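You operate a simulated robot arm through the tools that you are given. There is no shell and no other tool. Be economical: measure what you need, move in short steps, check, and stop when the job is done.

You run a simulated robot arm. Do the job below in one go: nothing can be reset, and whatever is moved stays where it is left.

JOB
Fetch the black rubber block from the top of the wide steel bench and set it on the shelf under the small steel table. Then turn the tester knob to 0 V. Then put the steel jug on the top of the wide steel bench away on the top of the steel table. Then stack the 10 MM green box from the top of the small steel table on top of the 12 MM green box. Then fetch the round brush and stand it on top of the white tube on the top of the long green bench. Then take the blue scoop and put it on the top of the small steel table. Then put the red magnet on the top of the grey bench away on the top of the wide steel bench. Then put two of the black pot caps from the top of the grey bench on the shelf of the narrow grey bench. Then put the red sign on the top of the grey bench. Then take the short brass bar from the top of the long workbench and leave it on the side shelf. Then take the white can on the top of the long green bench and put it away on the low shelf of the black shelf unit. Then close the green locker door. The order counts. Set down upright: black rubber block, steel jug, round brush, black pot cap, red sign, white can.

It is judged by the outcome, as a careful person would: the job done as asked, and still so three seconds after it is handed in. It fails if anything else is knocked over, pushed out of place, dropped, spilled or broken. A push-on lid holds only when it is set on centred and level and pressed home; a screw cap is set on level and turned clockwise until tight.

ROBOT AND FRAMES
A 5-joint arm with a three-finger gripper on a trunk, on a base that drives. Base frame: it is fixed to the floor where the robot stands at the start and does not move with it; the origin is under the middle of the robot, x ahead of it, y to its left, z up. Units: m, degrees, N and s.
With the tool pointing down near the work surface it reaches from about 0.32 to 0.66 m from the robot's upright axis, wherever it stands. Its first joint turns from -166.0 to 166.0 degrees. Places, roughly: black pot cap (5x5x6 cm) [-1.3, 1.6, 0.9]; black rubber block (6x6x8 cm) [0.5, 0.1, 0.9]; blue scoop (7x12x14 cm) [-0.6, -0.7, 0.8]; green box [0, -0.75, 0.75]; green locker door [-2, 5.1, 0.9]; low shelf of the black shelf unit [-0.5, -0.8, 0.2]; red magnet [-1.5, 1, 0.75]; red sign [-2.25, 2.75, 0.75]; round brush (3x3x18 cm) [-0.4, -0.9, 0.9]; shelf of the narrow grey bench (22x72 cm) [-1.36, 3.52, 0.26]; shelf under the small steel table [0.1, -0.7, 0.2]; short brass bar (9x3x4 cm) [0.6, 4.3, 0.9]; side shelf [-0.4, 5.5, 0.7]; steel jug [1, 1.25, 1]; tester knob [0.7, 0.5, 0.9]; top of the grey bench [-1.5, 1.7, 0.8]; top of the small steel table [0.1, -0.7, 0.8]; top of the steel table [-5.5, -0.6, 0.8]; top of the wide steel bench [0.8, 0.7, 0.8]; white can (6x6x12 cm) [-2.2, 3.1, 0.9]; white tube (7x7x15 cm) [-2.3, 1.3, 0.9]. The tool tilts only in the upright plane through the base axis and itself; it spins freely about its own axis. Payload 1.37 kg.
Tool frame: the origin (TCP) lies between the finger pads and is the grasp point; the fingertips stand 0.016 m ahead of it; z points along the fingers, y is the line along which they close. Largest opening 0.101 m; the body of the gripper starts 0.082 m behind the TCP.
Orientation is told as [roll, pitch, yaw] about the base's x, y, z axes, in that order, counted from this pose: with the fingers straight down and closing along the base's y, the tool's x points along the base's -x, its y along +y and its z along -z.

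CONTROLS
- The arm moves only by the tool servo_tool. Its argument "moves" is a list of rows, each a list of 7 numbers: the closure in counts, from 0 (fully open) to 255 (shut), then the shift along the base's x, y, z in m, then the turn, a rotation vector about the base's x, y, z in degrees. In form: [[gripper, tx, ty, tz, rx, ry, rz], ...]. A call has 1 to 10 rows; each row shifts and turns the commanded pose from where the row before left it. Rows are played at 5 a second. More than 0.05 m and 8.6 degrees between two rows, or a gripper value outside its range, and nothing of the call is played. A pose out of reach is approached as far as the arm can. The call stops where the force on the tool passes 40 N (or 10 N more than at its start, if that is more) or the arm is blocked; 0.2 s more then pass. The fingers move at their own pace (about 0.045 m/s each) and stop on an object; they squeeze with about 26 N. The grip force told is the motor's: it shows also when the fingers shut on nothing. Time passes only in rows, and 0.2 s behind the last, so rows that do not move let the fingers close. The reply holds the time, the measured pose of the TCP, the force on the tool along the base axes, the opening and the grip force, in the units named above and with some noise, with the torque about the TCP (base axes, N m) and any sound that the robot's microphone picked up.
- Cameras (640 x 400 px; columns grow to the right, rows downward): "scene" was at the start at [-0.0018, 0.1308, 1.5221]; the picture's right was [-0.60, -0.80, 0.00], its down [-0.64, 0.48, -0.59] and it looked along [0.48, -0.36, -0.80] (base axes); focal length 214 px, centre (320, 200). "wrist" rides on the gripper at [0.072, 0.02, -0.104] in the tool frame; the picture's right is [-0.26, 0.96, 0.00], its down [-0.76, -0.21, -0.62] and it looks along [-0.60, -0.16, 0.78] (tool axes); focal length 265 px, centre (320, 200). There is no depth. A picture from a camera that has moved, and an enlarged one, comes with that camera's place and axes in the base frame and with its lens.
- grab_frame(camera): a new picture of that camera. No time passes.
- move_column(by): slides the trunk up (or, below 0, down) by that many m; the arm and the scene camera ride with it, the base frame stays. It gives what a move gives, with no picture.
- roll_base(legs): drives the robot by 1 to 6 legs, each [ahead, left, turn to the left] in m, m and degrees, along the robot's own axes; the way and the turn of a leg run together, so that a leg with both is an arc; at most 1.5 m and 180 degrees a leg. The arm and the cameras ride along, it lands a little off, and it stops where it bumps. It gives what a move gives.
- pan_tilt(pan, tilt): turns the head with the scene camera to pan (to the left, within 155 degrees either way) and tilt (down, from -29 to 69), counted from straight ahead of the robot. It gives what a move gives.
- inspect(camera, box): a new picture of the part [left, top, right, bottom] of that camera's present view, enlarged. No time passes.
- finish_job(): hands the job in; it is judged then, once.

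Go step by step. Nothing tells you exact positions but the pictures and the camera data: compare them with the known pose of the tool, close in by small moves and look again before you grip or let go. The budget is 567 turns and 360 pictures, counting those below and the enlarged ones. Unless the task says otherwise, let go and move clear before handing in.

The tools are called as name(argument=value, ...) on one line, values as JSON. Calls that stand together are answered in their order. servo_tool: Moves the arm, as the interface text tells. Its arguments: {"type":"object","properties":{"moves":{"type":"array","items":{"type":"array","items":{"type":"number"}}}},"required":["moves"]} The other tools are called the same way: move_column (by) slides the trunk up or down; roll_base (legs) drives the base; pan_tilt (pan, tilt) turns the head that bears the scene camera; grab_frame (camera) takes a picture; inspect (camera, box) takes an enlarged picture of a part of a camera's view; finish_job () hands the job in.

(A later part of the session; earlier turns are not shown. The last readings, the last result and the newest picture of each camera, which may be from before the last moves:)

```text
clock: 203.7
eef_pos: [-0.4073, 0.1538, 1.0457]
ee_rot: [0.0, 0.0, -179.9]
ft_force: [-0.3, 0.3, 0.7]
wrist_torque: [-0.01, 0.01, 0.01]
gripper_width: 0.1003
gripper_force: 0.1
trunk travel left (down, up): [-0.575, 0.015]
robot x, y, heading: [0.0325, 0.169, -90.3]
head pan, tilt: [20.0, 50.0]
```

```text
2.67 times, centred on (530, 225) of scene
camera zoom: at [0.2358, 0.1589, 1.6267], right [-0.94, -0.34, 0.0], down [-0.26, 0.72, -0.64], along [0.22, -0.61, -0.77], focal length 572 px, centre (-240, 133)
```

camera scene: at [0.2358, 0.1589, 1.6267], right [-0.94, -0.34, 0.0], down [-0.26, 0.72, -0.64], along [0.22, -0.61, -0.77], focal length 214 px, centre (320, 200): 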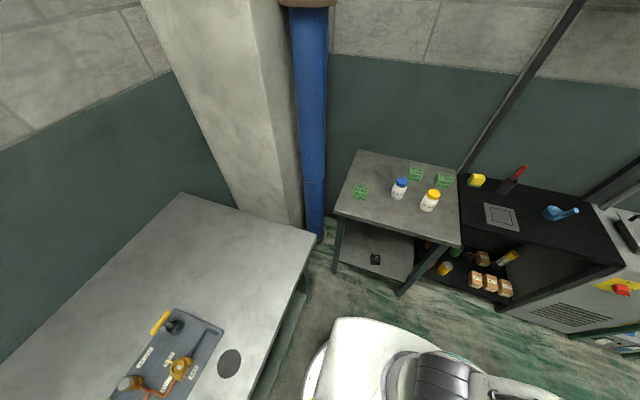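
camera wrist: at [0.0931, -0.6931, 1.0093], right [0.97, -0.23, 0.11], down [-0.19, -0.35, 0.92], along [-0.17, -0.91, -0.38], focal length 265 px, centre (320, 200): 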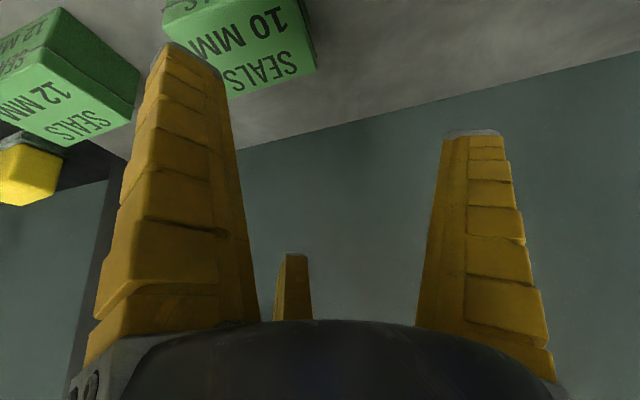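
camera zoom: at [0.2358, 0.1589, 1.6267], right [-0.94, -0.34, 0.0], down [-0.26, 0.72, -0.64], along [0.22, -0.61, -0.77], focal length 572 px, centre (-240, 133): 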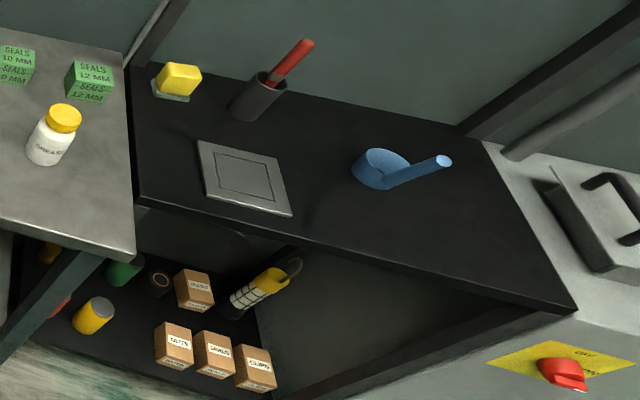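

servo_tool(moves=[[0, 0.003, -0.0383, 0, 0, 0, 5], [0, 0.0063, -0.0379, 0, 0, 0, 5], [0, 0.0096, -0.0372, 0, 0, 0, 5], [0, 0.0128, -0.0362, 0, 0, 0, 5], [0, 0.0159, -0.0349, 0, 0, 0, 5], [0, 0.0189, -0.0334, 0, 0, 0, 5], [0, 0.0217, -0.0316, 0, 0, 0, 5], [0, 0.0244, -0.0296, 0, 0, 0, 5], [0, 0.0269, -0.0274, 0, 0, 0, 5]])

servo_tool(moves=[[0, 0.0292, -0.0249, 0, 0, 0, 5], [0, 0.0313, -0.0223, 0, 0, 0, 5], [0, 0.0331, -0.0195, 0, 0, 0, 5], [0, 0.0347, -0.0166, 0, 0, 0, 5], [0, 0.036, -0.0134, 0, 0, 0, 5], [0, 0.037, -0.0103, 0, 0, 0, 5], [0, 0.0377, -0.007, 0, 0, 0, 5], [0, 0.0382, -0.0037, 0, 0, 0, 5]])

roll_base(legs=[[0.27, 0, 0]])

grab_frame(camera="wrist")

```text
clock: 205.7
eef_pos: [-0.2663, -0.1535, 1.0452]
ee_rot: [0.1, 0.0, -134.8]
ft_force: [-0.1, -0.4, 0.2]
wrist_torque: [0.01, 0.02, -0.01]
gripper_width: 0.1005
gripper_force: 0.0
trunk travel left (down, up): [-0.575, 0.015]
robot x, y, heading: [0.0351, 0.1725, -90.2]
head pan, tilt: [20.0, 50.0]
```

```text
clock: 207.4
eef_pos: [0.0122, -0.2716, 1.0446]
ee_rot: [0.0, 0.2, -94.9]
ft_force: [-0.1, 0.7, -0.1]
wrist_torque: [0.03, -0.02, -0.02]
gripper_width: 0.1006
gripper_force: 0.1
trunk travel left (down, up): [-0.575, 0.015]
robot x, y, heading: [0.0358, 0.174, -90.5]
head pan, tilt: [20.0, 50.0]
```

```text
clock: 209.4
eef_pos: [0.0083, -0.5415, 1.045]
ee_rot: [0.1, 0.2, -95.0]
ft_force: [0.9, 0.6, 0.7]
wrist_torque: [0.05, 0.02, -0.03]
gripper_width: 0.1005
gripper_force: 0.1
trunk travel left (down, up): [-0.575, 0.015]
robot x, y, heading: [0.0334, -0.0984, -90.3]
head pan, tilt: [20.0, 50.0]
```

```text
261 pictures are left
camera wrist: at [0.0341, -0.4708, 1.1486], right [0.94, -0.35, 0.0], down [-0.27, -0.74, 0.62], along [-0.22, -0.58, -0.79], focal length 265 px, centre (320, 200)
```

wrist: 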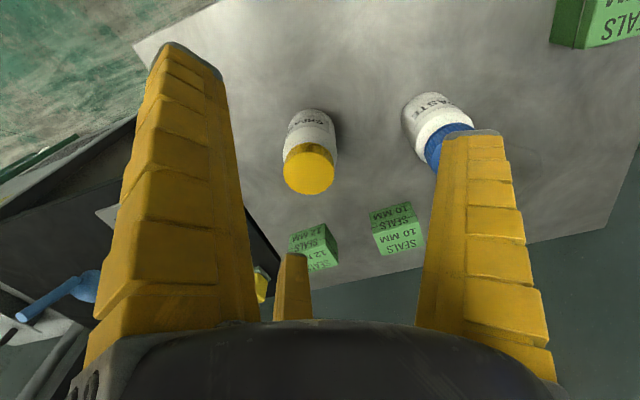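

roll_base(legs=[[0.03, 0, 0]])

servo_tool(moves=[[0, 0.01, -0.04, 0, 0, 0, 4], [0, 0.01, -0.04, 0, 0, 0, 3], [0, 0.01, -0.03, -0.02, -7.5, 0, 0], [0, 0.006, -0.03, -0.02, -7.5, 0, 0], [0, 0.001, -0.03, -0.02, 0, 0, 0], [0, 0, -0.03, -0.02, 0, 0, 0]])

grab_frame(camera="wrist")

```text
clock: 210.2
eef_pos: [0.0082, -0.5707, 1.0446]
ee_rot: [0.0, 0.2, -95.0]
ft_force: [-0.4, 0.2, -0.4]
wrist_torque: [0.08, -0.02, 0.01]
gripper_width: 0.1007
gripper_force: 0.0
trunk travel left (down, up): [-0.575, 0.015]
robot x, y, heading: [0.0311, -0.1293, -90.1]
head pan, tilt: [20.0, 50.0]
```

```text
clock: 211.6
eef_pos: [0.0447, -0.7711, 0.9628]
ee_rot: [-0.1, -14.8, -87.8]
ft_force: [-0.1, 0.4, -0.2]
wrist_torque: [-0.02, 0.0, 0.02]
gripper_width: 0.1008
gripper_force: 0.0
trunk travel left (down, up): [-0.575, 0.015]
robot x, y, heading: [0.0354, -0.1304, -90.8]
head pan, tilt: [20.0, 50.0]
```

```text
260 pictures are left
camera wrist: at [0.0608, -0.6739, 1.0455], right [0.97, -0.22, 0.06], down [-0.18, -0.58, 0.79], along [-0.14, -0.78, -0.6], focal length 265 px, centre (320, 200)
```

wrist: 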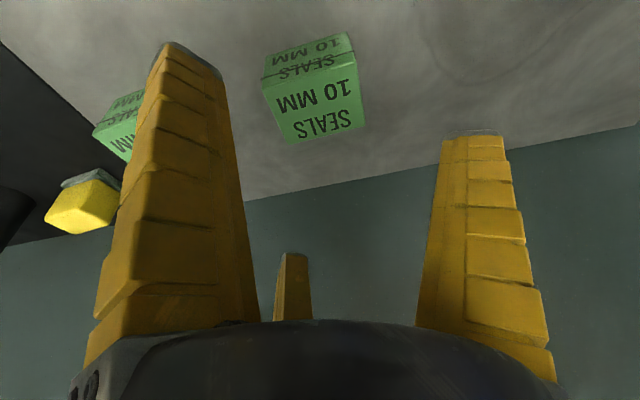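

servo_tool(moves=[[0, -0.001, -0.015, -0.03, 0, 0, 0], [0, -0.001, -0.014, -0.03, 0, 0, 0], [0, 0, 0, -0.02, 0, 0, 0]])

grab_frame(camera="wrist")

grab_frame(camera="scene")

```text
clock: 212.4
eef_pos: [0.0437, -0.7994, 0.8842]
ee_rot: [-0.3, -14.8, -87.9]
ft_force: [0.0, 0.5, -0.2]
wrist_torque: [0.0, 0.0, 0.02]
gripper_width: 0.1008
gripper_force: 0.1
trunk travel left (down, up): [-0.575, 0.015]
robot x, y, heading: [0.0323, -0.1255, -90.5]
head pan, tilt: [20.0, 50.0]
```

```text
259 pictures are left
camera wrist: at [0.0592, -0.7013, 0.9664], right [0.97, -0.22, 0.06], down [-0.18, -0.58, 0.79], along [-0.14, -0.78, -0.6], focal length 265 px, centre (320, 200)
```

wrist: 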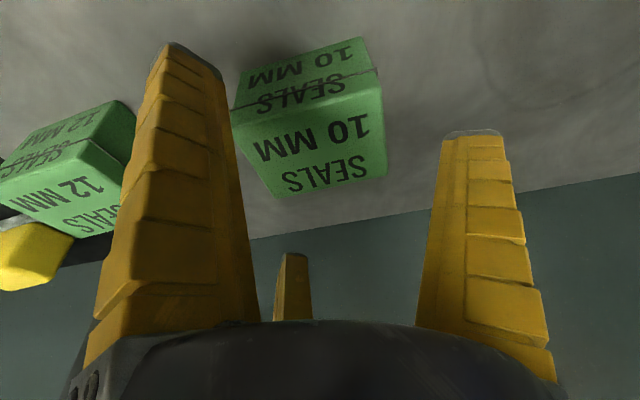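

```text
258 pictures are left
camera scene: at [0.2342, -0.1413, 1.6267], right [-0.94, -0.34, 0.0], down [-0.26, 0.72, -0.64], along [0.22, -0.61, -0.77], focal length 214 px, centre (320, 200)
```

scene: 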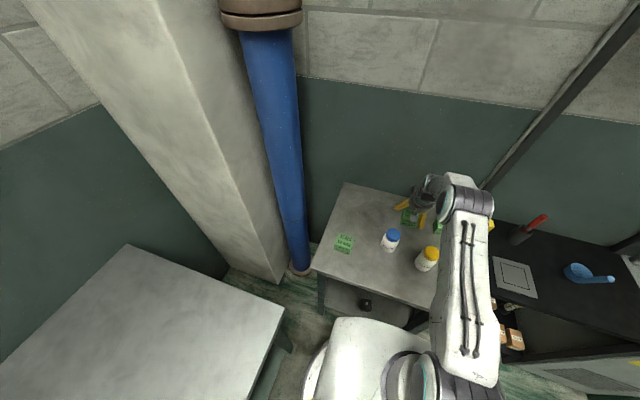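

servo_tool(moves=[[0, -0.001, 0, -0.02, 0, 0, 0], [0, 0, 0, -0.02, 0, 0, 0]])

grab_frame(camera="wrist")

```text
clock: 213.0
eef_pos: [0.0427, -0.7996, 0.8455]
ee_rot: [-0.2, -14.8, -87.9]
ft_force: [-0.6, -0.2, 0.1]
wrist_torque: [0.02, -0.01, -0.01]
gripper_width: 0.1006
gripper_force: 0.0
trunk travel left (down, up): [-0.575, 0.015]
robot x, y, heading: [0.0314, -0.1263, -90.3]
head pan, tilt: [20.0, 50.0]
```

```text
257 pictures are left
camera wrist: at [0.0582, -0.7017, 0.9268], right [0.97, -0.22, 0.06], down [-0.18, -0.58, 0.79], along [-0.14, -0.78, -0.6], focal length 265 px, centre (320, 200)
```

wrist: 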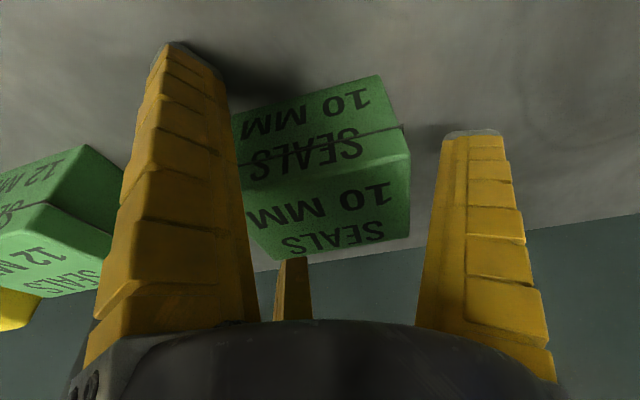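

Fingers straddle the 10 MM box. Closing.

servo_tool(moves=[[40, 0, 0, 0, 0, 0, 0], [80, 0, 0, 0, 0, 0, 0], [120, 0, 0, 0, 0, 0, 0], [200, 0, 0, 0, 0, 0, 0], [255, 0, 0, 0, 0, 0, 0], [255, 0, 0, 0, 0, 0, 0]])

grab_frame(camera="wrist")

```text
clock: 214.4
eef_pos: [0.0435, -0.7985, 0.8469]
ee_rot: [-0.3, -14.9, -87.9]
ft_force: [0.9, 1.9, 7.6]
wrist_torque: [0.2, 0.27, -0.07]
gripper_width: 0.0703
gripper_force: 26.7
trunk travel left (down, up): [-0.575, 0.015]
robot x, y, heading: [0.0303, -0.1267, -90.5]
head pan, tilt: [20.0, 50.0]
```

```text
256 pictures are left
camera wrist: at [0.0585, -0.7011, 0.9281], right [0.97, -0.22, 0.06], down [-0.18, -0.58, 0.8], along [-0.14, -0.79, -0.6], focal length 265 px, centre (320, 200)
```

wrist: 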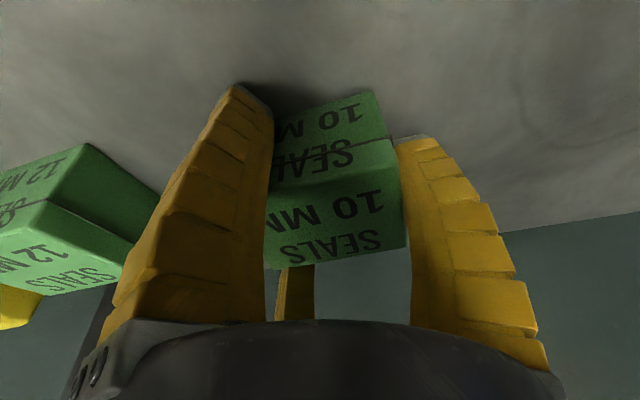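

servo_tool(moves=[[255, 0, 0, 0.01, 0, 0, 0], [255, 0, 0, 0.02, 0, 0, 0], [255, 0, 0, 0.03, 0, 0, 0], [255, 0, 0, 0.02, 0, 0, 0]])

grab_frame(camera="wrist")

inspect(camera="scene", box=[370, 160, 470, 260])

```text
clock: 215.4
eef_pos: [0.0415, -0.8, 0.9257]
ee_rot: [-0.4, -14.8, -87.9]
ft_force: [0.9, -0.5, -0.9]
wrist_torque: [0.02, 0.02, 0.02]
gripper_width: 0.0693
gripper_force: 26.3
trunk travel left (down, up): [-0.575, 0.015]
robot x, y, heading: [0.0362, -0.1263, -90.2]
head pan, tilt: [20.0, 50.0]
```

```text
255 pictures are left
camera wrist: at [0.0582, -0.7018, 1.0073], right [0.97, -0.22, 0.06], down [-0.18, -0.58, 0.79], along [-0.14, -0.78, -0.6], focal length 265 px, centre (320, 200)
```

wrist: 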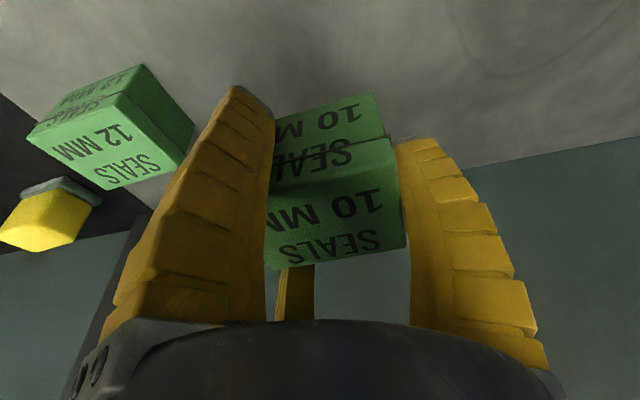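

```text
4.00 times, centred on (420, 210) of scene
camera zoom: at [0.2342, -0.141, 1.6266], right [-0.94, -0.34, 0.0], down [-0.26, 0.72, -0.64], along [0.22, -0.61, -0.77], focal length 858 px, centre (-80, 160)
```

zoom: 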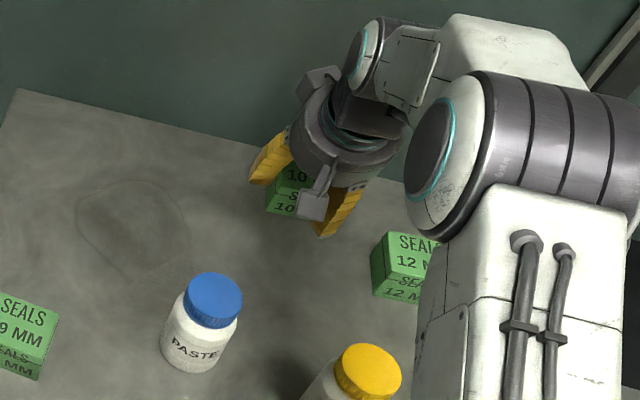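

Box is held. To keep it level and square I shift the base sideways instead of swinging the arm: 14 cm toward −x.

servo_tool(moves=[[255, 0, 0, 0.02, 0, 0, 0]])

roll_base(legs=[[-0.015, 0, 0], [0, -0.137, 0.2]])

grab_frame(camera="wrist")

pan_tilt(pan=10, tilt=50)

grab_frame(camera="scene")

```text
clock: 215.8
eef_pos: [0.0429, -0.7976, 0.9448]
ee_rot: [-0.2, -14.8, -87.9]
ft_force: [0.1, -0.5, 0.3]
wrist_torque: [0.0, 0.01, 0.01]
gripper_width: 0.0692
gripper_force: 26.0
trunk travel left (down, up): [-0.575, 0.015]
robot x, y, heading: [0.0313, -0.1257, -90.2]
head pan, tilt: [20.0, 50.0]
```

```text
clock: 217.5
eef_pos: [-0.0931, -0.7827, 0.944]
ee_rot: [-0.2, -14.8, -87.8]
ft_force: [0.5, 0.2, -0.9]
wrist_torque: [0.01, -0.02, -0.01]
gripper_width: 0.0689
gripper_force: 25.6
trunk travel left (down, up): [-0.575, 0.015]
robot x, y, heading: [-0.1032, -0.1093, -90.1]
head pan, tilt: [20.0, 50.0]
```

```text
253 pictures are left
camera wrist: at [-0.0775, -0.6861, 1.0269], right [0.97, -0.22, 0.06], down [-0.18, -0.58, 0.79], along [-0.14, -0.78, -0.6], focal length 265 px, centre (320, 200)
```

wrist: 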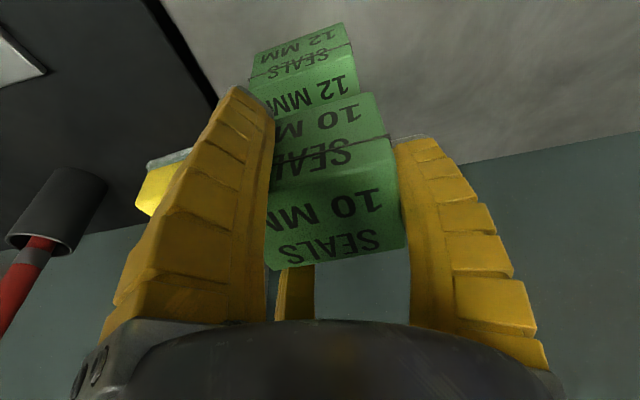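

```text
clock: 218.2
eef_pos: [-0.0923, -0.7839, 0.9454]
ee_rot: [-0.4, -14.8, -87.8]
ft_force: [-0.1, 0.4, 0.4]
wrist_torque: [0.02, 0.0, 0.01]
gripper_width: 0.0688
gripper_force: 25.8
trunk travel left (down, up): [-0.575, 0.015]
robot x, y, heading: [-0.1024, -0.111, -90.2]
head pan, tilt: [10.0, 50.0]
```

```text
252 pictures are left
camera scene: at [0.085, -0.1283, 1.6267], right [-0.99, -0.17, 0.0], down [-0.13, 0.75, -0.64], along [0.11, -0.63, -0.77], focal length 214 px, centre (320, 200)
```

scene: 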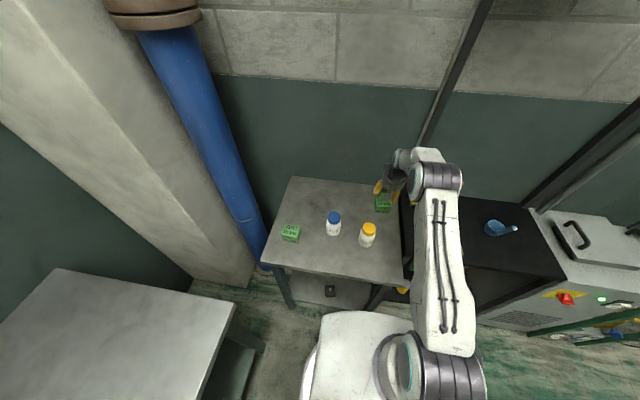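

The two boxes line up within a few mm. Lowering onto the 12 MM box.

servo_tool(moves=[[255, 0, -0.001, -0.02, 0, 0, 0], [255, 0, 0, -0.012, 0, 0, 0], [255, 0, 0, 0, 0, 0, 0]])

grab_frame(camera="wrist")

inspect(camera="scene", box=[340, 150, 440, 230])

```text
clock: 219.0
eef_pos: [-0.092, -0.7852, 0.913]
ee_rot: [-0.3, -14.8, -87.8]
ft_force: [-0.2, 1.2, -0.6]
wrist_torque: [0.06, 0.01, 0.0]
gripper_width: 0.0685
gripper_force: 26.1
trunk travel left (down, up): [-0.575, 0.015]
robot x, y, heading: [-0.1045, -0.1135, -90.4]
head pan, tilt: [10.0, 50.0]
```

```text
251 pictures are left
camera wrist: at [-0.0764, -0.687, 0.9954], right [0.97, -0.22, 0.06], down [-0.18, -0.58, 0.79], along [-0.14, -0.78, -0.6], focal length 265 px, centre (320, 200)
```

wrist: 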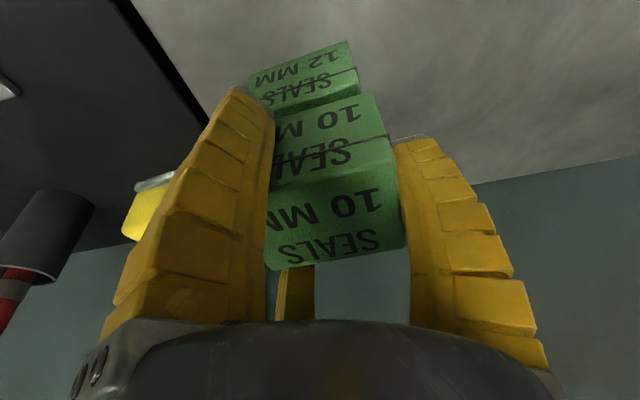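

```text
5.00 times, centred on (390, 190) of scene
camera zoom: at [0.085, -0.1283, 1.6267], right [-0.99, -0.17, 0.0], down [-0.13, 0.75, -0.64], along [0.11, -0.63, -0.77], focal length 1072 px, centre (-30, 250)
```

zoom: 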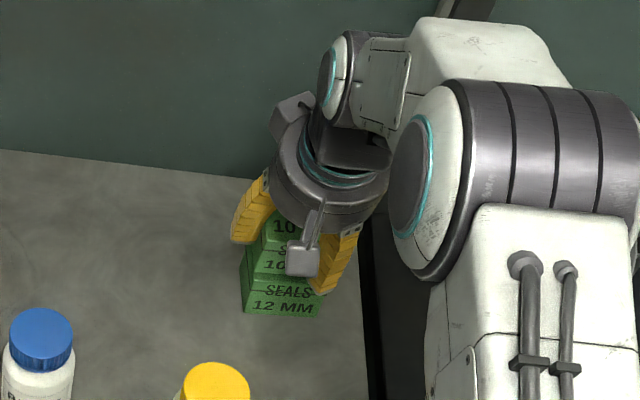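

inspect(camera="scene", box=[374, 186, 406, 214])

inspect(camera="wrist", box=[230, 30, 420, 150])

```text
14.29 times, centred on (390, 200) of scene
camera zoom: at [0.085, -0.1283, 1.6267], right [-0.99, -0.17, 0.0], down [-0.13, 0.75, -0.64], along [0.11, -0.63, -0.77], focal length 3064 px, centre (-680, 200)
```

zoom: 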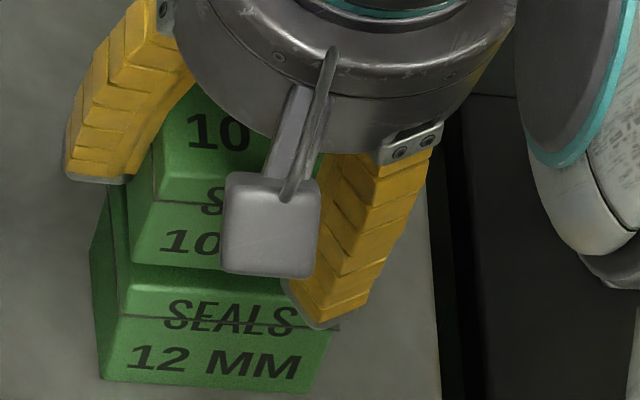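

```text
3.33 times, centred on (325, 90) of wrist
camera zoom: at [-0.0764, -0.687, 0.9954], right [0.97, -0.22, 0.06], down [-0.18, -0.58, 0.79], along [-0.14, -0.78, -0.6], focal length 885 px, centre (303, 567)
```

zoom: 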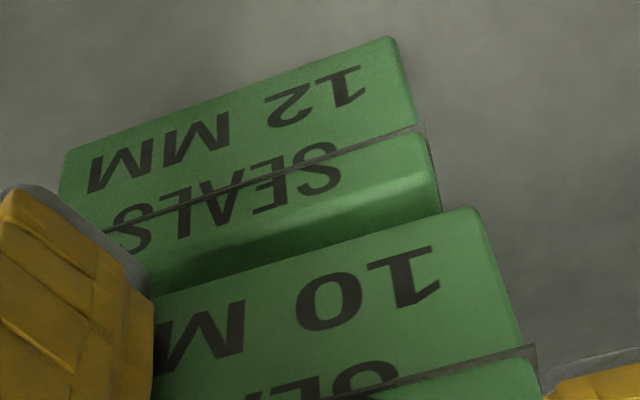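

Well aligned. Final lowering in small steps.

servo_tool(moves=[[255, -0.001, 0, -0.006, 0, 0, 0], [255, 0, 0, 0, 0, 0, 0]])

servo_tool(moves=[[255, 0, 0, -0.004, 0, 0, 0], [255, 0, 0, 0, 0, 0, 0]])

servo_tool(moves=[[255, 0, 0, -0.003, 0, 0, 0], [255, 0, 0, 0, 0, 0, 0]])

```text
clock: 219.6
eef_pos: [-0.0927, -0.7842, 0.9081]
ee_rot: [-0.3, -14.8, -87.8]
ft_force: [-0.3, 0.7, -0.8]
wrist_torque: [-0.02, 0.0, 0.01]
gripper_width: 0.0684
gripper_force: 26.4
trunk travel left (down, up): [-0.575, 0.015]
robot x, y, heading: [-0.1027, -0.1152, -90.4]
head pan, tilt: [10.0, 50.0]
```

```text
clock: 220.2
eef_pos: [-0.0933, -0.7837, 0.9026]
ee_rot: [-0.3, -14.8, -87.9]
ft_force: [-0.2, -0.5, -1.5]
wrist_torque: [0.02, 0.0, 0.05]
gripper_width: 0.0683
gripper_force: 25.6
trunk travel left (down, up): [-0.575, 0.015]
robot x, y, heading: [-0.1036, -0.1124, -90.2]
head pan, tilt: [10.0, 50.0]
```

```text
clock: 220.8
eef_pos: [-0.0932, -0.7846, 0.8999]
ee_rot: [-0.3, -14.7, -87.8]
ft_force: [0.5, -0.3, -0.3]
wrist_torque: [-0.02, 0.02, 0.03]
gripper_width: 0.0686
gripper_force: 25.9
trunk travel left (down, up): [-0.575, 0.015]
robot x, y, heading: [-0.1052, -0.113, -90.4]
head pan, tilt: [10.0, 50.0]
```

servo_tool(moves=[[255, 0, 0, -0.003, 0, 0, 0], [255, 0, 0, 0, 0, 0, 0]])

servo_tool(moves=[[255, 0, 0, -0.003, 0, 0, 0], [255, 0, 0, 0, 0, 0, 0]])

inspect(camera="wrist", box=[230, 30, 420, 150])

```text
clock: 221.4
eef_pos: [-0.0937, -0.784, 0.8969]
ee_rot: [-0.3, -14.8, -87.8]
ft_force: [0.4, 0.0, -1.2]
wrist_torque: [-0.03, 0.0, -0.04]
gripper_width: 0.0683
gripper_force: 26.4
trunk travel left (down, up): [-0.575, 0.015]
robot x, y, heading: [-0.1063, -0.11, -90.3]
head pan, tilt: [10.0, 50.0]
```

```text
clock: 222.0
eef_pos: [-0.0934, -0.7836, 0.8965]
ee_rot: [-0.3, -15.1, -87.8]
ft_force: [0.3, 0.1, 12.8]
wrist_torque: [0.25, 0.51, -0.05]
gripper_width: 0.0685
gripper_force: 25.8
trunk travel left (down, up): [-0.575, 0.015]
robot x, y, heading: [-0.1054, -0.1118, -90.3]
head pan, tilt: [10.0, 50.0]
```

```text
3.33 times, centred on (325, 90) of wrist
camera zoom: at [-0.0778, -0.6867, 0.9779], right [0.97, -0.22, 0.06], down [-0.18, -0.58, 0.8], along [-0.14, -0.79, -0.6], focal length 885 px, centre (303, 567)
```

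zoom: 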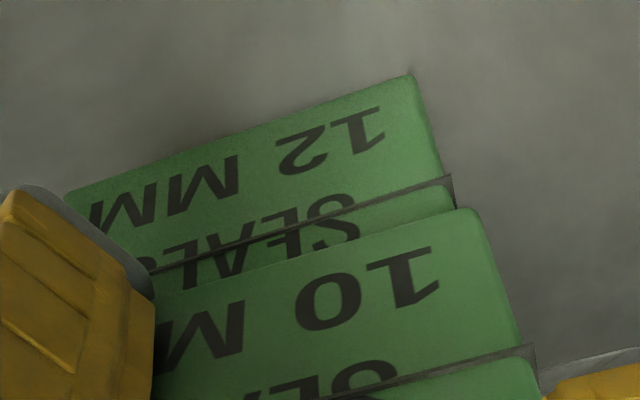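

servo_tool(moves=[[200, 0, 0, 0, 0, 0, 0], [140, 0, 0, 0, 0, 0, 0], [80, 0, 0, 0, 0, 0, 0], [0, 0, 0, 0, 0, 0, 0], [0, 0, 0, 0, 0, 0, 0]])

grab_frame(camera="wrist")

inspect(camera="scene", box=[364, 176, 416, 214])

```text
clock: 223.2
eef_pos: [-0.0942, -0.7839, 0.8931]
ee_rot: [-0.3, -14.7, -87.8]
ft_force: [0.1, -0.3, -0.2]
wrist_torque: [0.06, -0.01, -0.04]
gripper_width: 0.1008
gripper_force: 0.0
trunk travel left (down, up): [-0.575, 0.015]
robot x, y, heading: [-0.1008, -0.116, -90.2]
head pan, tilt: [10.0, 50.0]
```

```text
246 pictures are left
camera wrist: at [-0.0777, -0.6868, 0.9757], right [0.97, -0.22, 0.06], down [-0.18, -0.58, 0.79], along [-0.14, -0.78, -0.6], focal length 265 px, centre (320, 200)
```

wrist: 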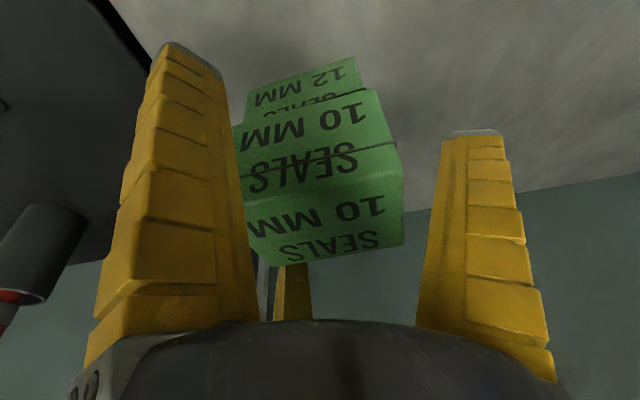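

```text
10.53 times, centred on (390, 195) of scene
camera zoom: at [0.085, -0.1281, 1.6267], right [-0.99, -0.17, 0.0], down [-0.13, 0.75, -0.64], along [0.11, -0.63, -0.77], focal length 2258 px, centre (-417, 253)
```

zoom: 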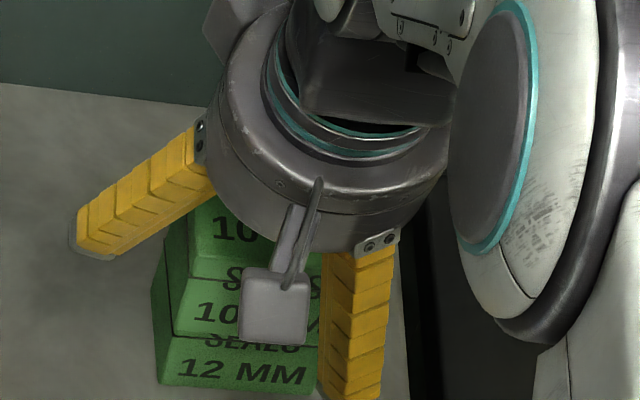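

servo_tool(moves=[[0, 0, 0, 0.03, 0, 0, 0], [0, 0, 0, 0.04, 0, 0, 0], [0, 0, 0.02, 0.04, 0, 0, 0], [0, 0, 0.04, 0.02, 0, 0, 0], [0, 0, 0.045, 0, 0, 0, 0]])

grab_frame(camera="wrist")

grab_frame(camera="scene")

```text
clock: 224.4
eef_pos: [-0.0944, -0.6784, 1.0254]
ee_rot: [-0.3, -14.9, -87.7]
ft_force: [-0.1, -0.7, 0.1]
wrist_torque: [0.0, 0.02, 0.01]
gripper_width: 0.1003
gripper_force: 0.0
trunk travel left (down, up): [-0.575, 0.015]
robot x, y, heading: [-0.1056, -0.1102, -89.9]
head pan, tilt: [10.0, 50.0]
```

```text
244 pictures are left
camera wrist: at [-0.0781, -0.5807, 1.1067], right [0.97, -0.22, 0.06], down [-0.18, -0.58, 0.8], along [-0.14, -0.79, -0.6], focal length 265 px, centre (320, 200)
```

wrist: 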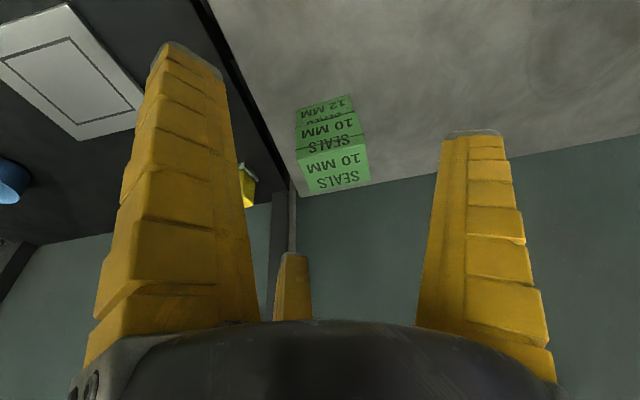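

```text
243 pictures are left
camera scene: at [0.085, -0.1271, 1.6267], right [-0.99, -0.17, 0.0], down [-0.13, 0.75, -0.64], along [0.11, -0.63, -0.77], focal length 214 px, centre (320, 200)
```

scene: 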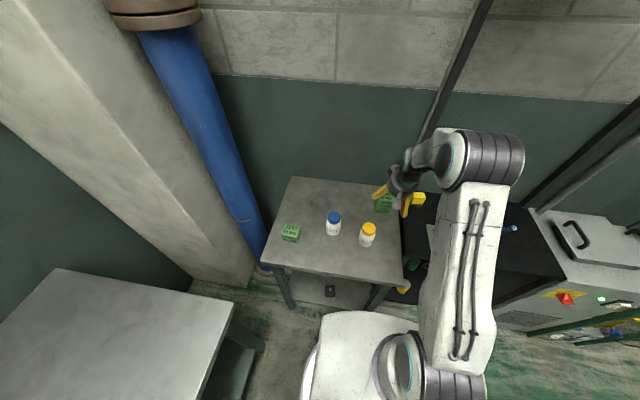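

The 10 MM box is stacked on the 12 MM box. Next the round brush in its cup on the black unit; I move in front of it and look closely.

servo_tool(moves=[[0, 0, 0.04, 0.02, 7.5, 0, 0], [0, 0, 0.04, 0.02, 7.3, 0, 0], [0, 0, 0.04, 0, 0, 0, 0]])

roll_base(legs=[[0, -0.29, 0], [0.08, 0, 0]])

grab_frame(camera="wrist")

pan_tilt(pan=0, tilt=50)

grab_frame(camera="scene")

```text
clock: 225.2
eef_pos: [-0.093, -0.5587, 1.0647]
ee_rot: [0.0, 0.0, -87.9]
ft_force: [0.2, 0.1, 0.1]
wrist_torque: [-0.04, 0.05, 0.03]
gripper_width: 0.1009
gripper_force: 0.0
trunk travel left (down, up): [-0.575, 0.015]
robot x, y, heading: [-0.1006, -0.1094, -90.0]
head pan, tilt: [10.0, 50.0]
```

```text
clock: 227.9
eef_pos: [-0.3856, -0.6369, 1.063]
ee_rot: [0.0, 0.1, -87.8]
ft_force: [-0.5, -1.5, -0.3]
wrist_torque: [0.02, 0.0, -0.01]
gripper_width: 0.1005
gripper_force: 0.1
trunk travel left (down, up): [-0.575, 0.015]
robot x, y, heading: [-0.3943, -0.1889, -90.1]
head pan, tilt: [10.0, 50.0]
```

```text
242 pictures are left
camera wrist: at [-0.3691, -0.5652, 1.1671], right [0.97, -0.23, 0.0], down [-0.18, -0.76, 0.62], along [-0.14, -0.6, -0.78], focal length 265 px, centre (320, 200)
```

wrist: 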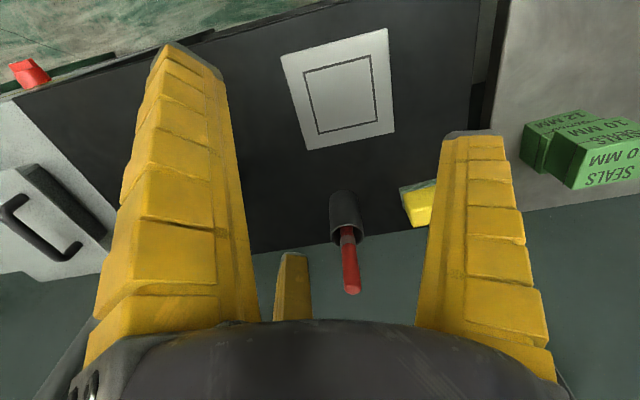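

```text
clock: 228.6
eef_pos: [-0.3853, -0.6374, 1.0628]
ee_rot: [-0.1, 0.0, -87.9]
ft_force: [0.0, -0.2, -0.5]
wrist_torque: [0.01, 0.02, 0.0]
gripper_width: 0.1006
gripper_force: 0.1
trunk travel left (down, up): [-0.575, 0.015]
robot x, y, heading: [-0.3935, -0.189, -90.1]
head pan, tilt: [0.0, 50.0]
```

```text
241 pictures are left
camera scene: at [-0.2198, -0.2073, 1.6267], right [-1.0, 0.0, 0.0], down [0.0, 0.77, -0.64], along [0.0, -0.64, -0.77], focal length 214 px, centre (320, 200)
```

scene: 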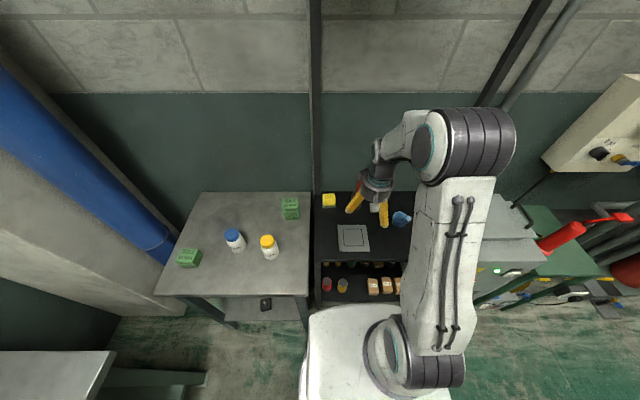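

inspect(camera="wrist", box=[290, 170, 410, 310])

inspect(camera="scene", box=[310, 170, 420, 260])

```text
2.86 times, centred on (350, 240) of wrist
camera zoom: at [-0.3691, -0.5641, 1.1675], right [0.97, -0.23, 0.0], down [-0.18, -0.76, 0.62], along [-0.14, -0.6, -0.78], focal length 758 px, centre (234, 86)
```

zoom: 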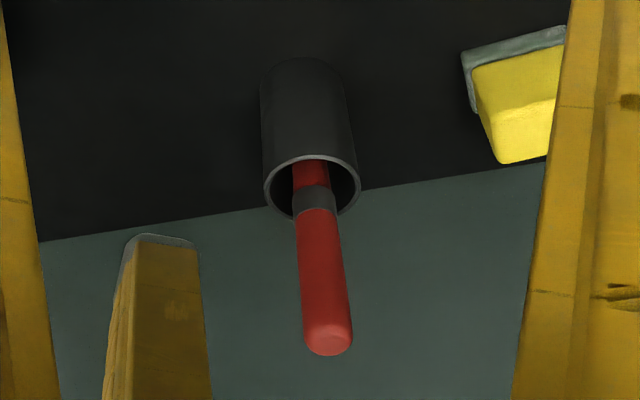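

```text
4.44 times, centred on (365, 215) of scene
camera zoom: at [-0.2198, -0.2073, 1.6267], right [-1.0, 0.0, 0.0], down [0.0, 0.77, -0.64], along [0.0, -0.64, -0.77], focal length 953 px, centre (120, 133)
```

zoom: 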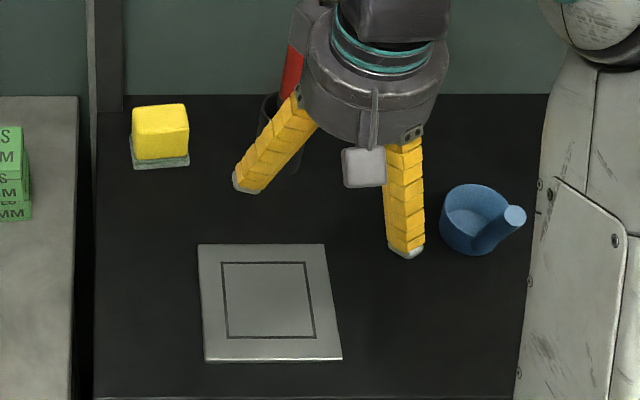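

The brush is standing upright in its cup at about [-0.396, -0.86], handle tip z≈0.975. I move 3.5 cm closer and come over the handle.

roll_base(legs=[[0.036, 0, 0]])

servo_tool(moves=[[80, -0.003, -0.04, 0, 0, 0, 0], [80, -0.003, -0.04, 0, 0, 0, 0], [80, -0.002, -0.04, 0, 0, 0, 0]])

grab_frame(camera="wrist")

```text
clock: 229.4
eef_pos: [-0.385, -0.6741, 1.0629]
ee_rot: [0.0, 0.1, -87.9]
ft_force: [-0.2, -0.7, -0.6]
wrist_torque: [0.06, 0.01, 0.01]
gripper_width: 0.1006
gripper_force: 0.0
trunk travel left (down, up): [-0.575, 0.015]
robot x, y, heading: [-0.3927, -0.2244, -90.4]
head pan, tilt: [0.0, 50.0]
```

```text
clock: 230.2
eef_pos: [-0.3927, -0.795, 1.0635]
ee_rot: [0.0, 0.1, -87.8]
ft_force: [0.5, 0.1, 0.1]
wrist_torque: [0.02, -0.01, 0.03]
gripper_width: 0.0723
gripper_force: 2.2
trunk travel left (down, up): [-0.575, 0.015]
robot x, y, heading: [-0.3908, -0.2253, -90.3]
head pan, tilt: [0.0, 50.0]
```

```text
238 pictures are left
camera wrist: at [-0.3769, -0.7216, 1.1675], right [0.97, -0.23, 0.0], down [-0.18, -0.76, 0.62], along [-0.14, -0.6, -0.79], focal length 265 px, centre (320, 200)
```

wrist: 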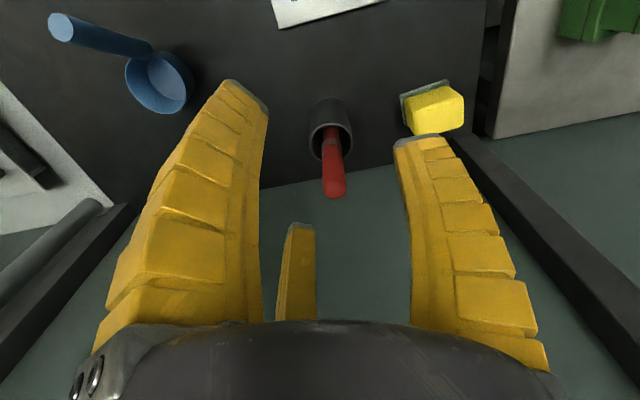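

servo_tool(moves=[[80, -0.001, -0.015, -0.03, 0, 0, 0], [80, -0.001, -0.025, -0.02, 0, 0, 0], [80, -0.001, -0.025, 0, 0, 0, 0]])

grab_frame(camera="wrist")

```text
clock: 231.0
eef_pos: [-0.3976, -0.8597, 1.0126]
ee_rot: [0.0, 0.0, -87.9]
ft_force: [-0.3, 0.7, 0.0]
wrist_torque: [0.03, 0.01, 0.01]
gripper_width: 0.0726
gripper_force: 2.0
trunk travel left (down, up): [-0.575, 0.015]
robot x, y, heading: [-0.3879, -0.2246, -90.2]
head pan, tilt: [0.0, 50.0]
```

```text
237 pictures are left
camera wrist: at [-0.3799, -0.7856, 1.1169], right [0.97, -0.23, 0.0], down [-0.18, -0.76, 0.62], along [-0.14, -0.6, -0.78], focal length 265 px, centre (320, 200)
```

wrist: 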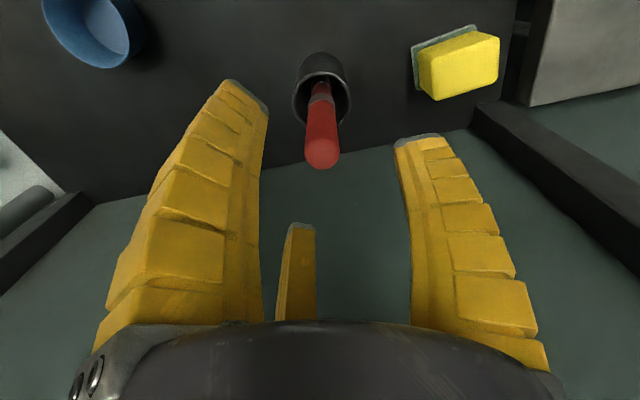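

servo_tool(moves=[[80, 0.001, -0.001, -0.03, 0, 0, 0], [80, 0, 0, -0.03, 0, 0, 0], [80, 0, 0, -0.02, 0, 0, 0]])

grab_frame(camera="wrist")

```text
clock: 231.8
eef_pos: [-0.3956, -0.8584, 0.9327]
ee_rot: [0.1, 0.0, -87.8]
ft_force: [0.4, -0.3, -0.4]
wrist_torque: [-0.01, 0.03, -0.03]
gripper_width: 0.0721
gripper_force: 2.5
trunk travel left (down, up): [-0.575, 0.015]
robot x, y, heading: [-0.3977, -0.2274, -90.4]
head pan, tilt: [0.0, 50.0]
```

```text
236 pictures are left
camera wrist: at [-0.3795, -0.7852, 1.0371], right [0.97, -0.23, 0.0], down [-0.18, -0.76, 0.62], along [-0.14, -0.6, -0.78], focal length 265 px, centre (320, 200)
```

wrist: 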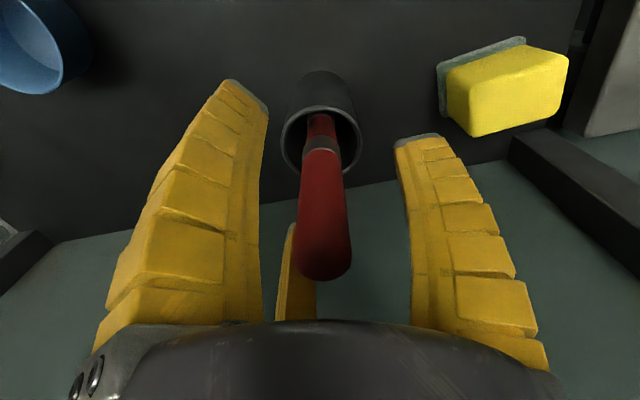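

servo_tool(moves=[[140, 0, 0, 0, 0, 0, 0], [200, 0, 0, 0, 0, 0, 0], [255, 0, 0, 0, 0, 0, 0], [255, 0, 0, 0, 0, 0, 0], [255, 0, 0, 0, 0, 0, 0]])

grab_frame(camera="wrist")

```text
clock: 233.0
eef_pos: [-0.3953, -0.8575, 0.9348]
ee_rot: [0.0, -0.1, -87.9]
ft_force: [0.8, 1.6, 5.3]
wrist_torque: [0.13, -0.01, 0.02]
gripper_width: 0.0165
gripper_force: 26.6
trunk travel left (down, up): [-0.575, 0.015]
robot x, y, heading: [-0.396, -0.2268, -90.5]
head pan, tilt: [0.0, 50.0]
```

```text
235 pictures are left
camera wrist: at [-0.3794, -0.7846, 1.0388], right [0.97, -0.23, 0.0], down [-0.18, -0.76, 0.62], along [-0.14, -0.61, -0.78], focal length 265 px, centre (320, 200)
```

wrist: 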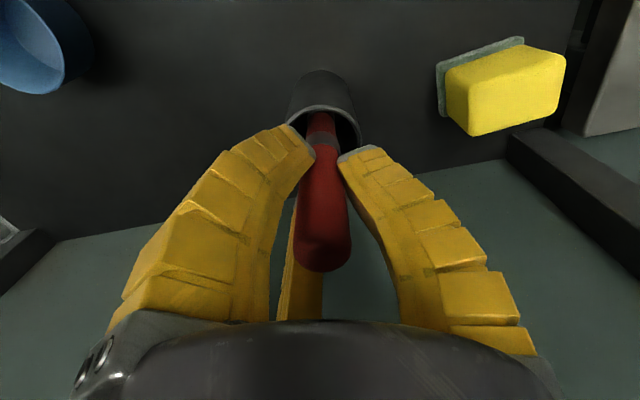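

Gripped. Lifting straight up out of the cup.

servo_tool(moves=[[255, 0, 0, 0.03, 0, 0, 0], [255, 0, 0, 0.03, 0, 0, 0], [255, 0, 0, 0.03, 0, 0, 0], [255, 0, 0, 0.03, 0, 0, 0]])

grab_frame(camera="wrist")

inspect(camera="scene", box=[310, 150, 420, 240])

```text
clock: 234.0
eef_pos: [-0.3959, -0.8581, 1.0532]
ee_rot: [-0.1, 0.0, -87.9]
ft_force: [-0.5, 0.1, -0.4]
wrist_torque: [0.08, 0.03, 0.04]
gripper_width: 0.0147
gripper_force: 25.7
trunk travel left (down, up): [-0.575, 0.015]
robot x, y, heading: [-0.3949, -0.2224, -90.4]
head pan, tilt: [0.0, 50.0]
```

```text
234 pictures are left
camera wrist: at [-0.3797, -0.7854, 1.1574], right [0.97, -0.23, 0.0], down [-0.18, -0.76, 0.62], along [-0.14, -0.6, -0.78], focal length 265 px, centre (320, 200)
```

wrist: 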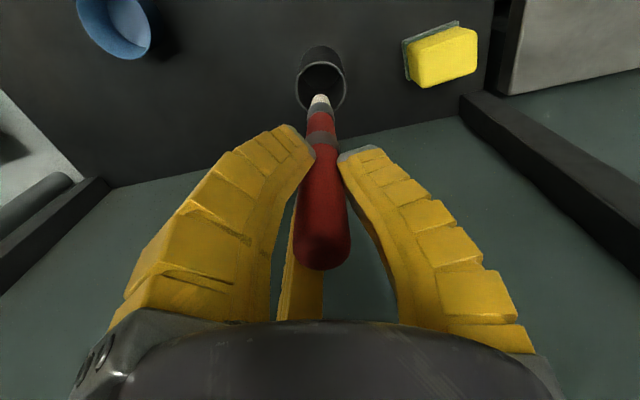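

```text
4.44 times, centred on (365, 195) of scene
camera zoom: at [-0.2201, -0.2427, 1.6266], right [-1.0, 0.01, 0.0], down [0.0, 0.77, -0.64], along [0.0, -0.64, -0.77], focal length 953 px, centre (120, 222)
```

zoom: 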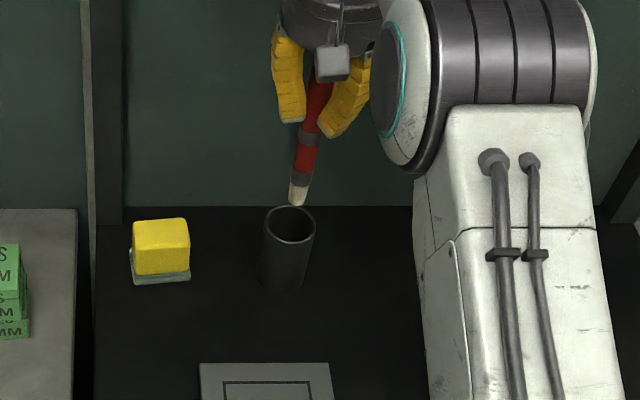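

The brush is out of the cup, hanging upright. I retract and drive down the corridor to view the long green bench.

servo_tool(moves=[[255, 0, 0.04, 0.01, 0, 0, 0], [255, 0, 0.045, 0, 0, 0, 0], [255, 0, 0.045, 0, 0, 0, 0], [255, 0, 0.045, 0, 0, 0, 0], [255, 0, 0.02, 0, 0, 0, 0]])

roll_base(legs=[[-0.55, 0, 0], [0, -1.3, 0], [0, -1.3, 0]])

pan_tilt(pan=-150, tilt=25)

grab_frame(camera="scene")

pan_tilt(pan=150, tilt=35)

grab_frame(camera="scene")

```text
clock: 235.2
eef_pos: [-0.3947, -0.6635, 1.0639]
ee_rot: [0.0, -0.1, -87.9]
ft_force: [0.1, -0.3, 0.0]
wrist_torque: [0.02, 0.01, 0.0]
gripper_width: 0.0147
gripper_force: 26.1
trunk travel left (down, up): [-0.575, 0.015]
robot x, y, heading: [-0.3979, -0.2236, -90.3]
head pan, tilt: [0.0, 50.0]
```

```text
clock: 250.7
eef_pos: [-2.9878, -0.1169, 1.0624]
ee_rot: [0.0, 0.0, -87.7]
ft_force: [-0.7, -0.8, -0.8]
wrist_torque: [0.0, 0.0, 0.01]
gripper_width: 0.0142
gripper_force: 25.7
trunk travel left (down, up): [-0.575, 0.015]
robot x, y, heading: [-2.9852, 0.3233, -90.1]
head pan, tilt: [0.0, 50.0]
```

```text
clock: 253.0
eef_pos: [-2.9877, -0.1173, 1.0623]
ee_rot: [0.0, -0.1, -87.6]
ft_force: [0.5, -0.1, -0.5]
wrist_torque: [0.04, 0.01, 0.02]
gripper_width: 0.0139
gripper_force: 25.9
trunk travel left (down, up): [-0.575, 0.015]
robot x, y, heading: [-2.991, 0.3209, -90.2]
head pan, tilt: [-150.0, 25.0]
```

```text
232 pictures are left
camera scene: at [-2.8606, 0.4619, 1.6642], right [0.87, 0.5, 0.0], down [0.21, -0.37, -0.91], along [-0.45, 0.79, -0.42], focal length 214 px, centre (320, 200)
```

scene: 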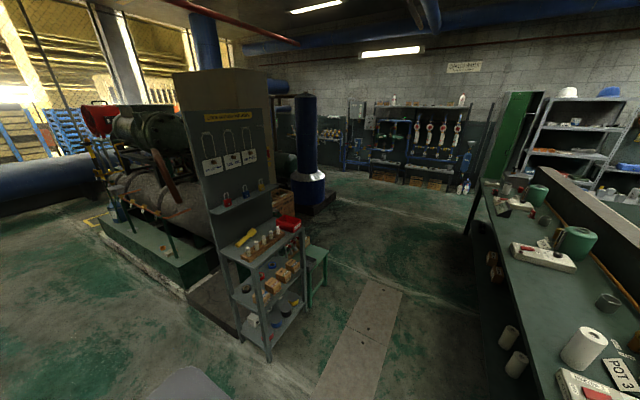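

```text
clock: 257.1
eef_pos: [-2.9883, -0.1174, 1.0629]
ee_rot: [0.0, 0.0, -87.6]
ft_force: [0.2, -0.7, -0.3]
wrist_torque: [0.02, -0.02, 0.03]
gripper_width: 0.0142
gripper_force: 25.5
trunk travel left (down, up): [-0.575, 0.015]
robot x, y, heading: [-2.9863, 0.325, -90.0]
head pan, tilt: [150.0, 35.0]
```

```text
231 pictures are left
camera scene: at [-2.7705, 0.4583, 1.6484], right [0.87, -0.5, 0.0], down [-0.29, -0.5, -0.82], along [0.41, 0.71, -0.57], focal length 214 px, centre (320, 200)
```

scene: 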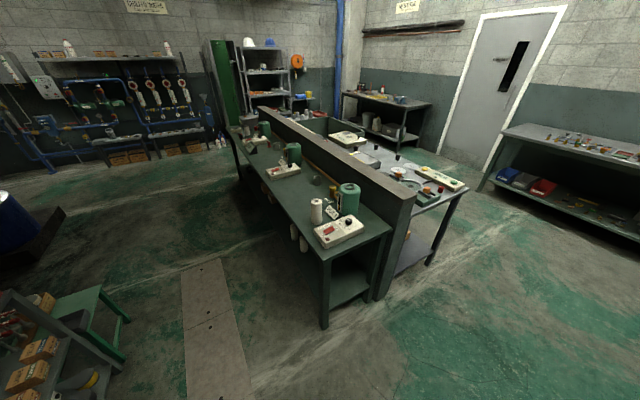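

inspect(camera="scene", box=[220, 110, 400, 270])

inspect(camera="scene", box=[290, 170, 370, 250])

```text
2.50 times, centred on (310, 190) of scene
camera zoom: at [-2.7705, 0.4583, 1.6484], right [0.87, -0.5, 0.0], down [-0.29, -0.5, -0.82], along [0.41, 0.71, -0.57], focal length 536 px, centre (345, 225)
```

zoom: 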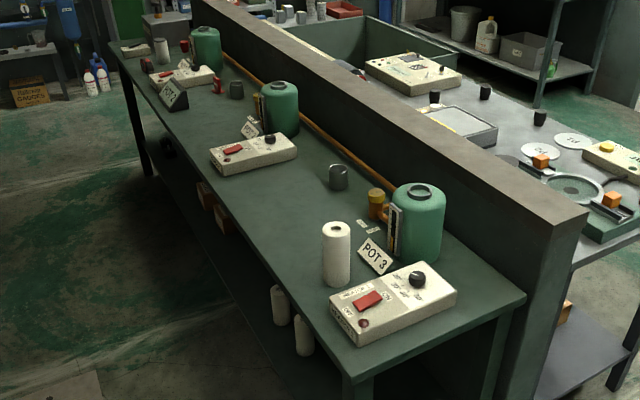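

```text
5.00 times, centred on (330, 210) of scene
camera zoom: at [-2.7705, 0.4583, 1.6484], right [0.87, -0.5, 0.0], down [-0.29, -0.5, -0.82], along [0.41, 0.71, -0.57], focal length 1072 px, centre (270, 150)
```

zoom: 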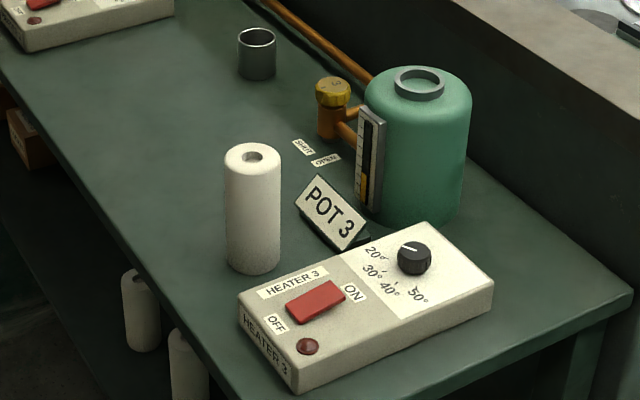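

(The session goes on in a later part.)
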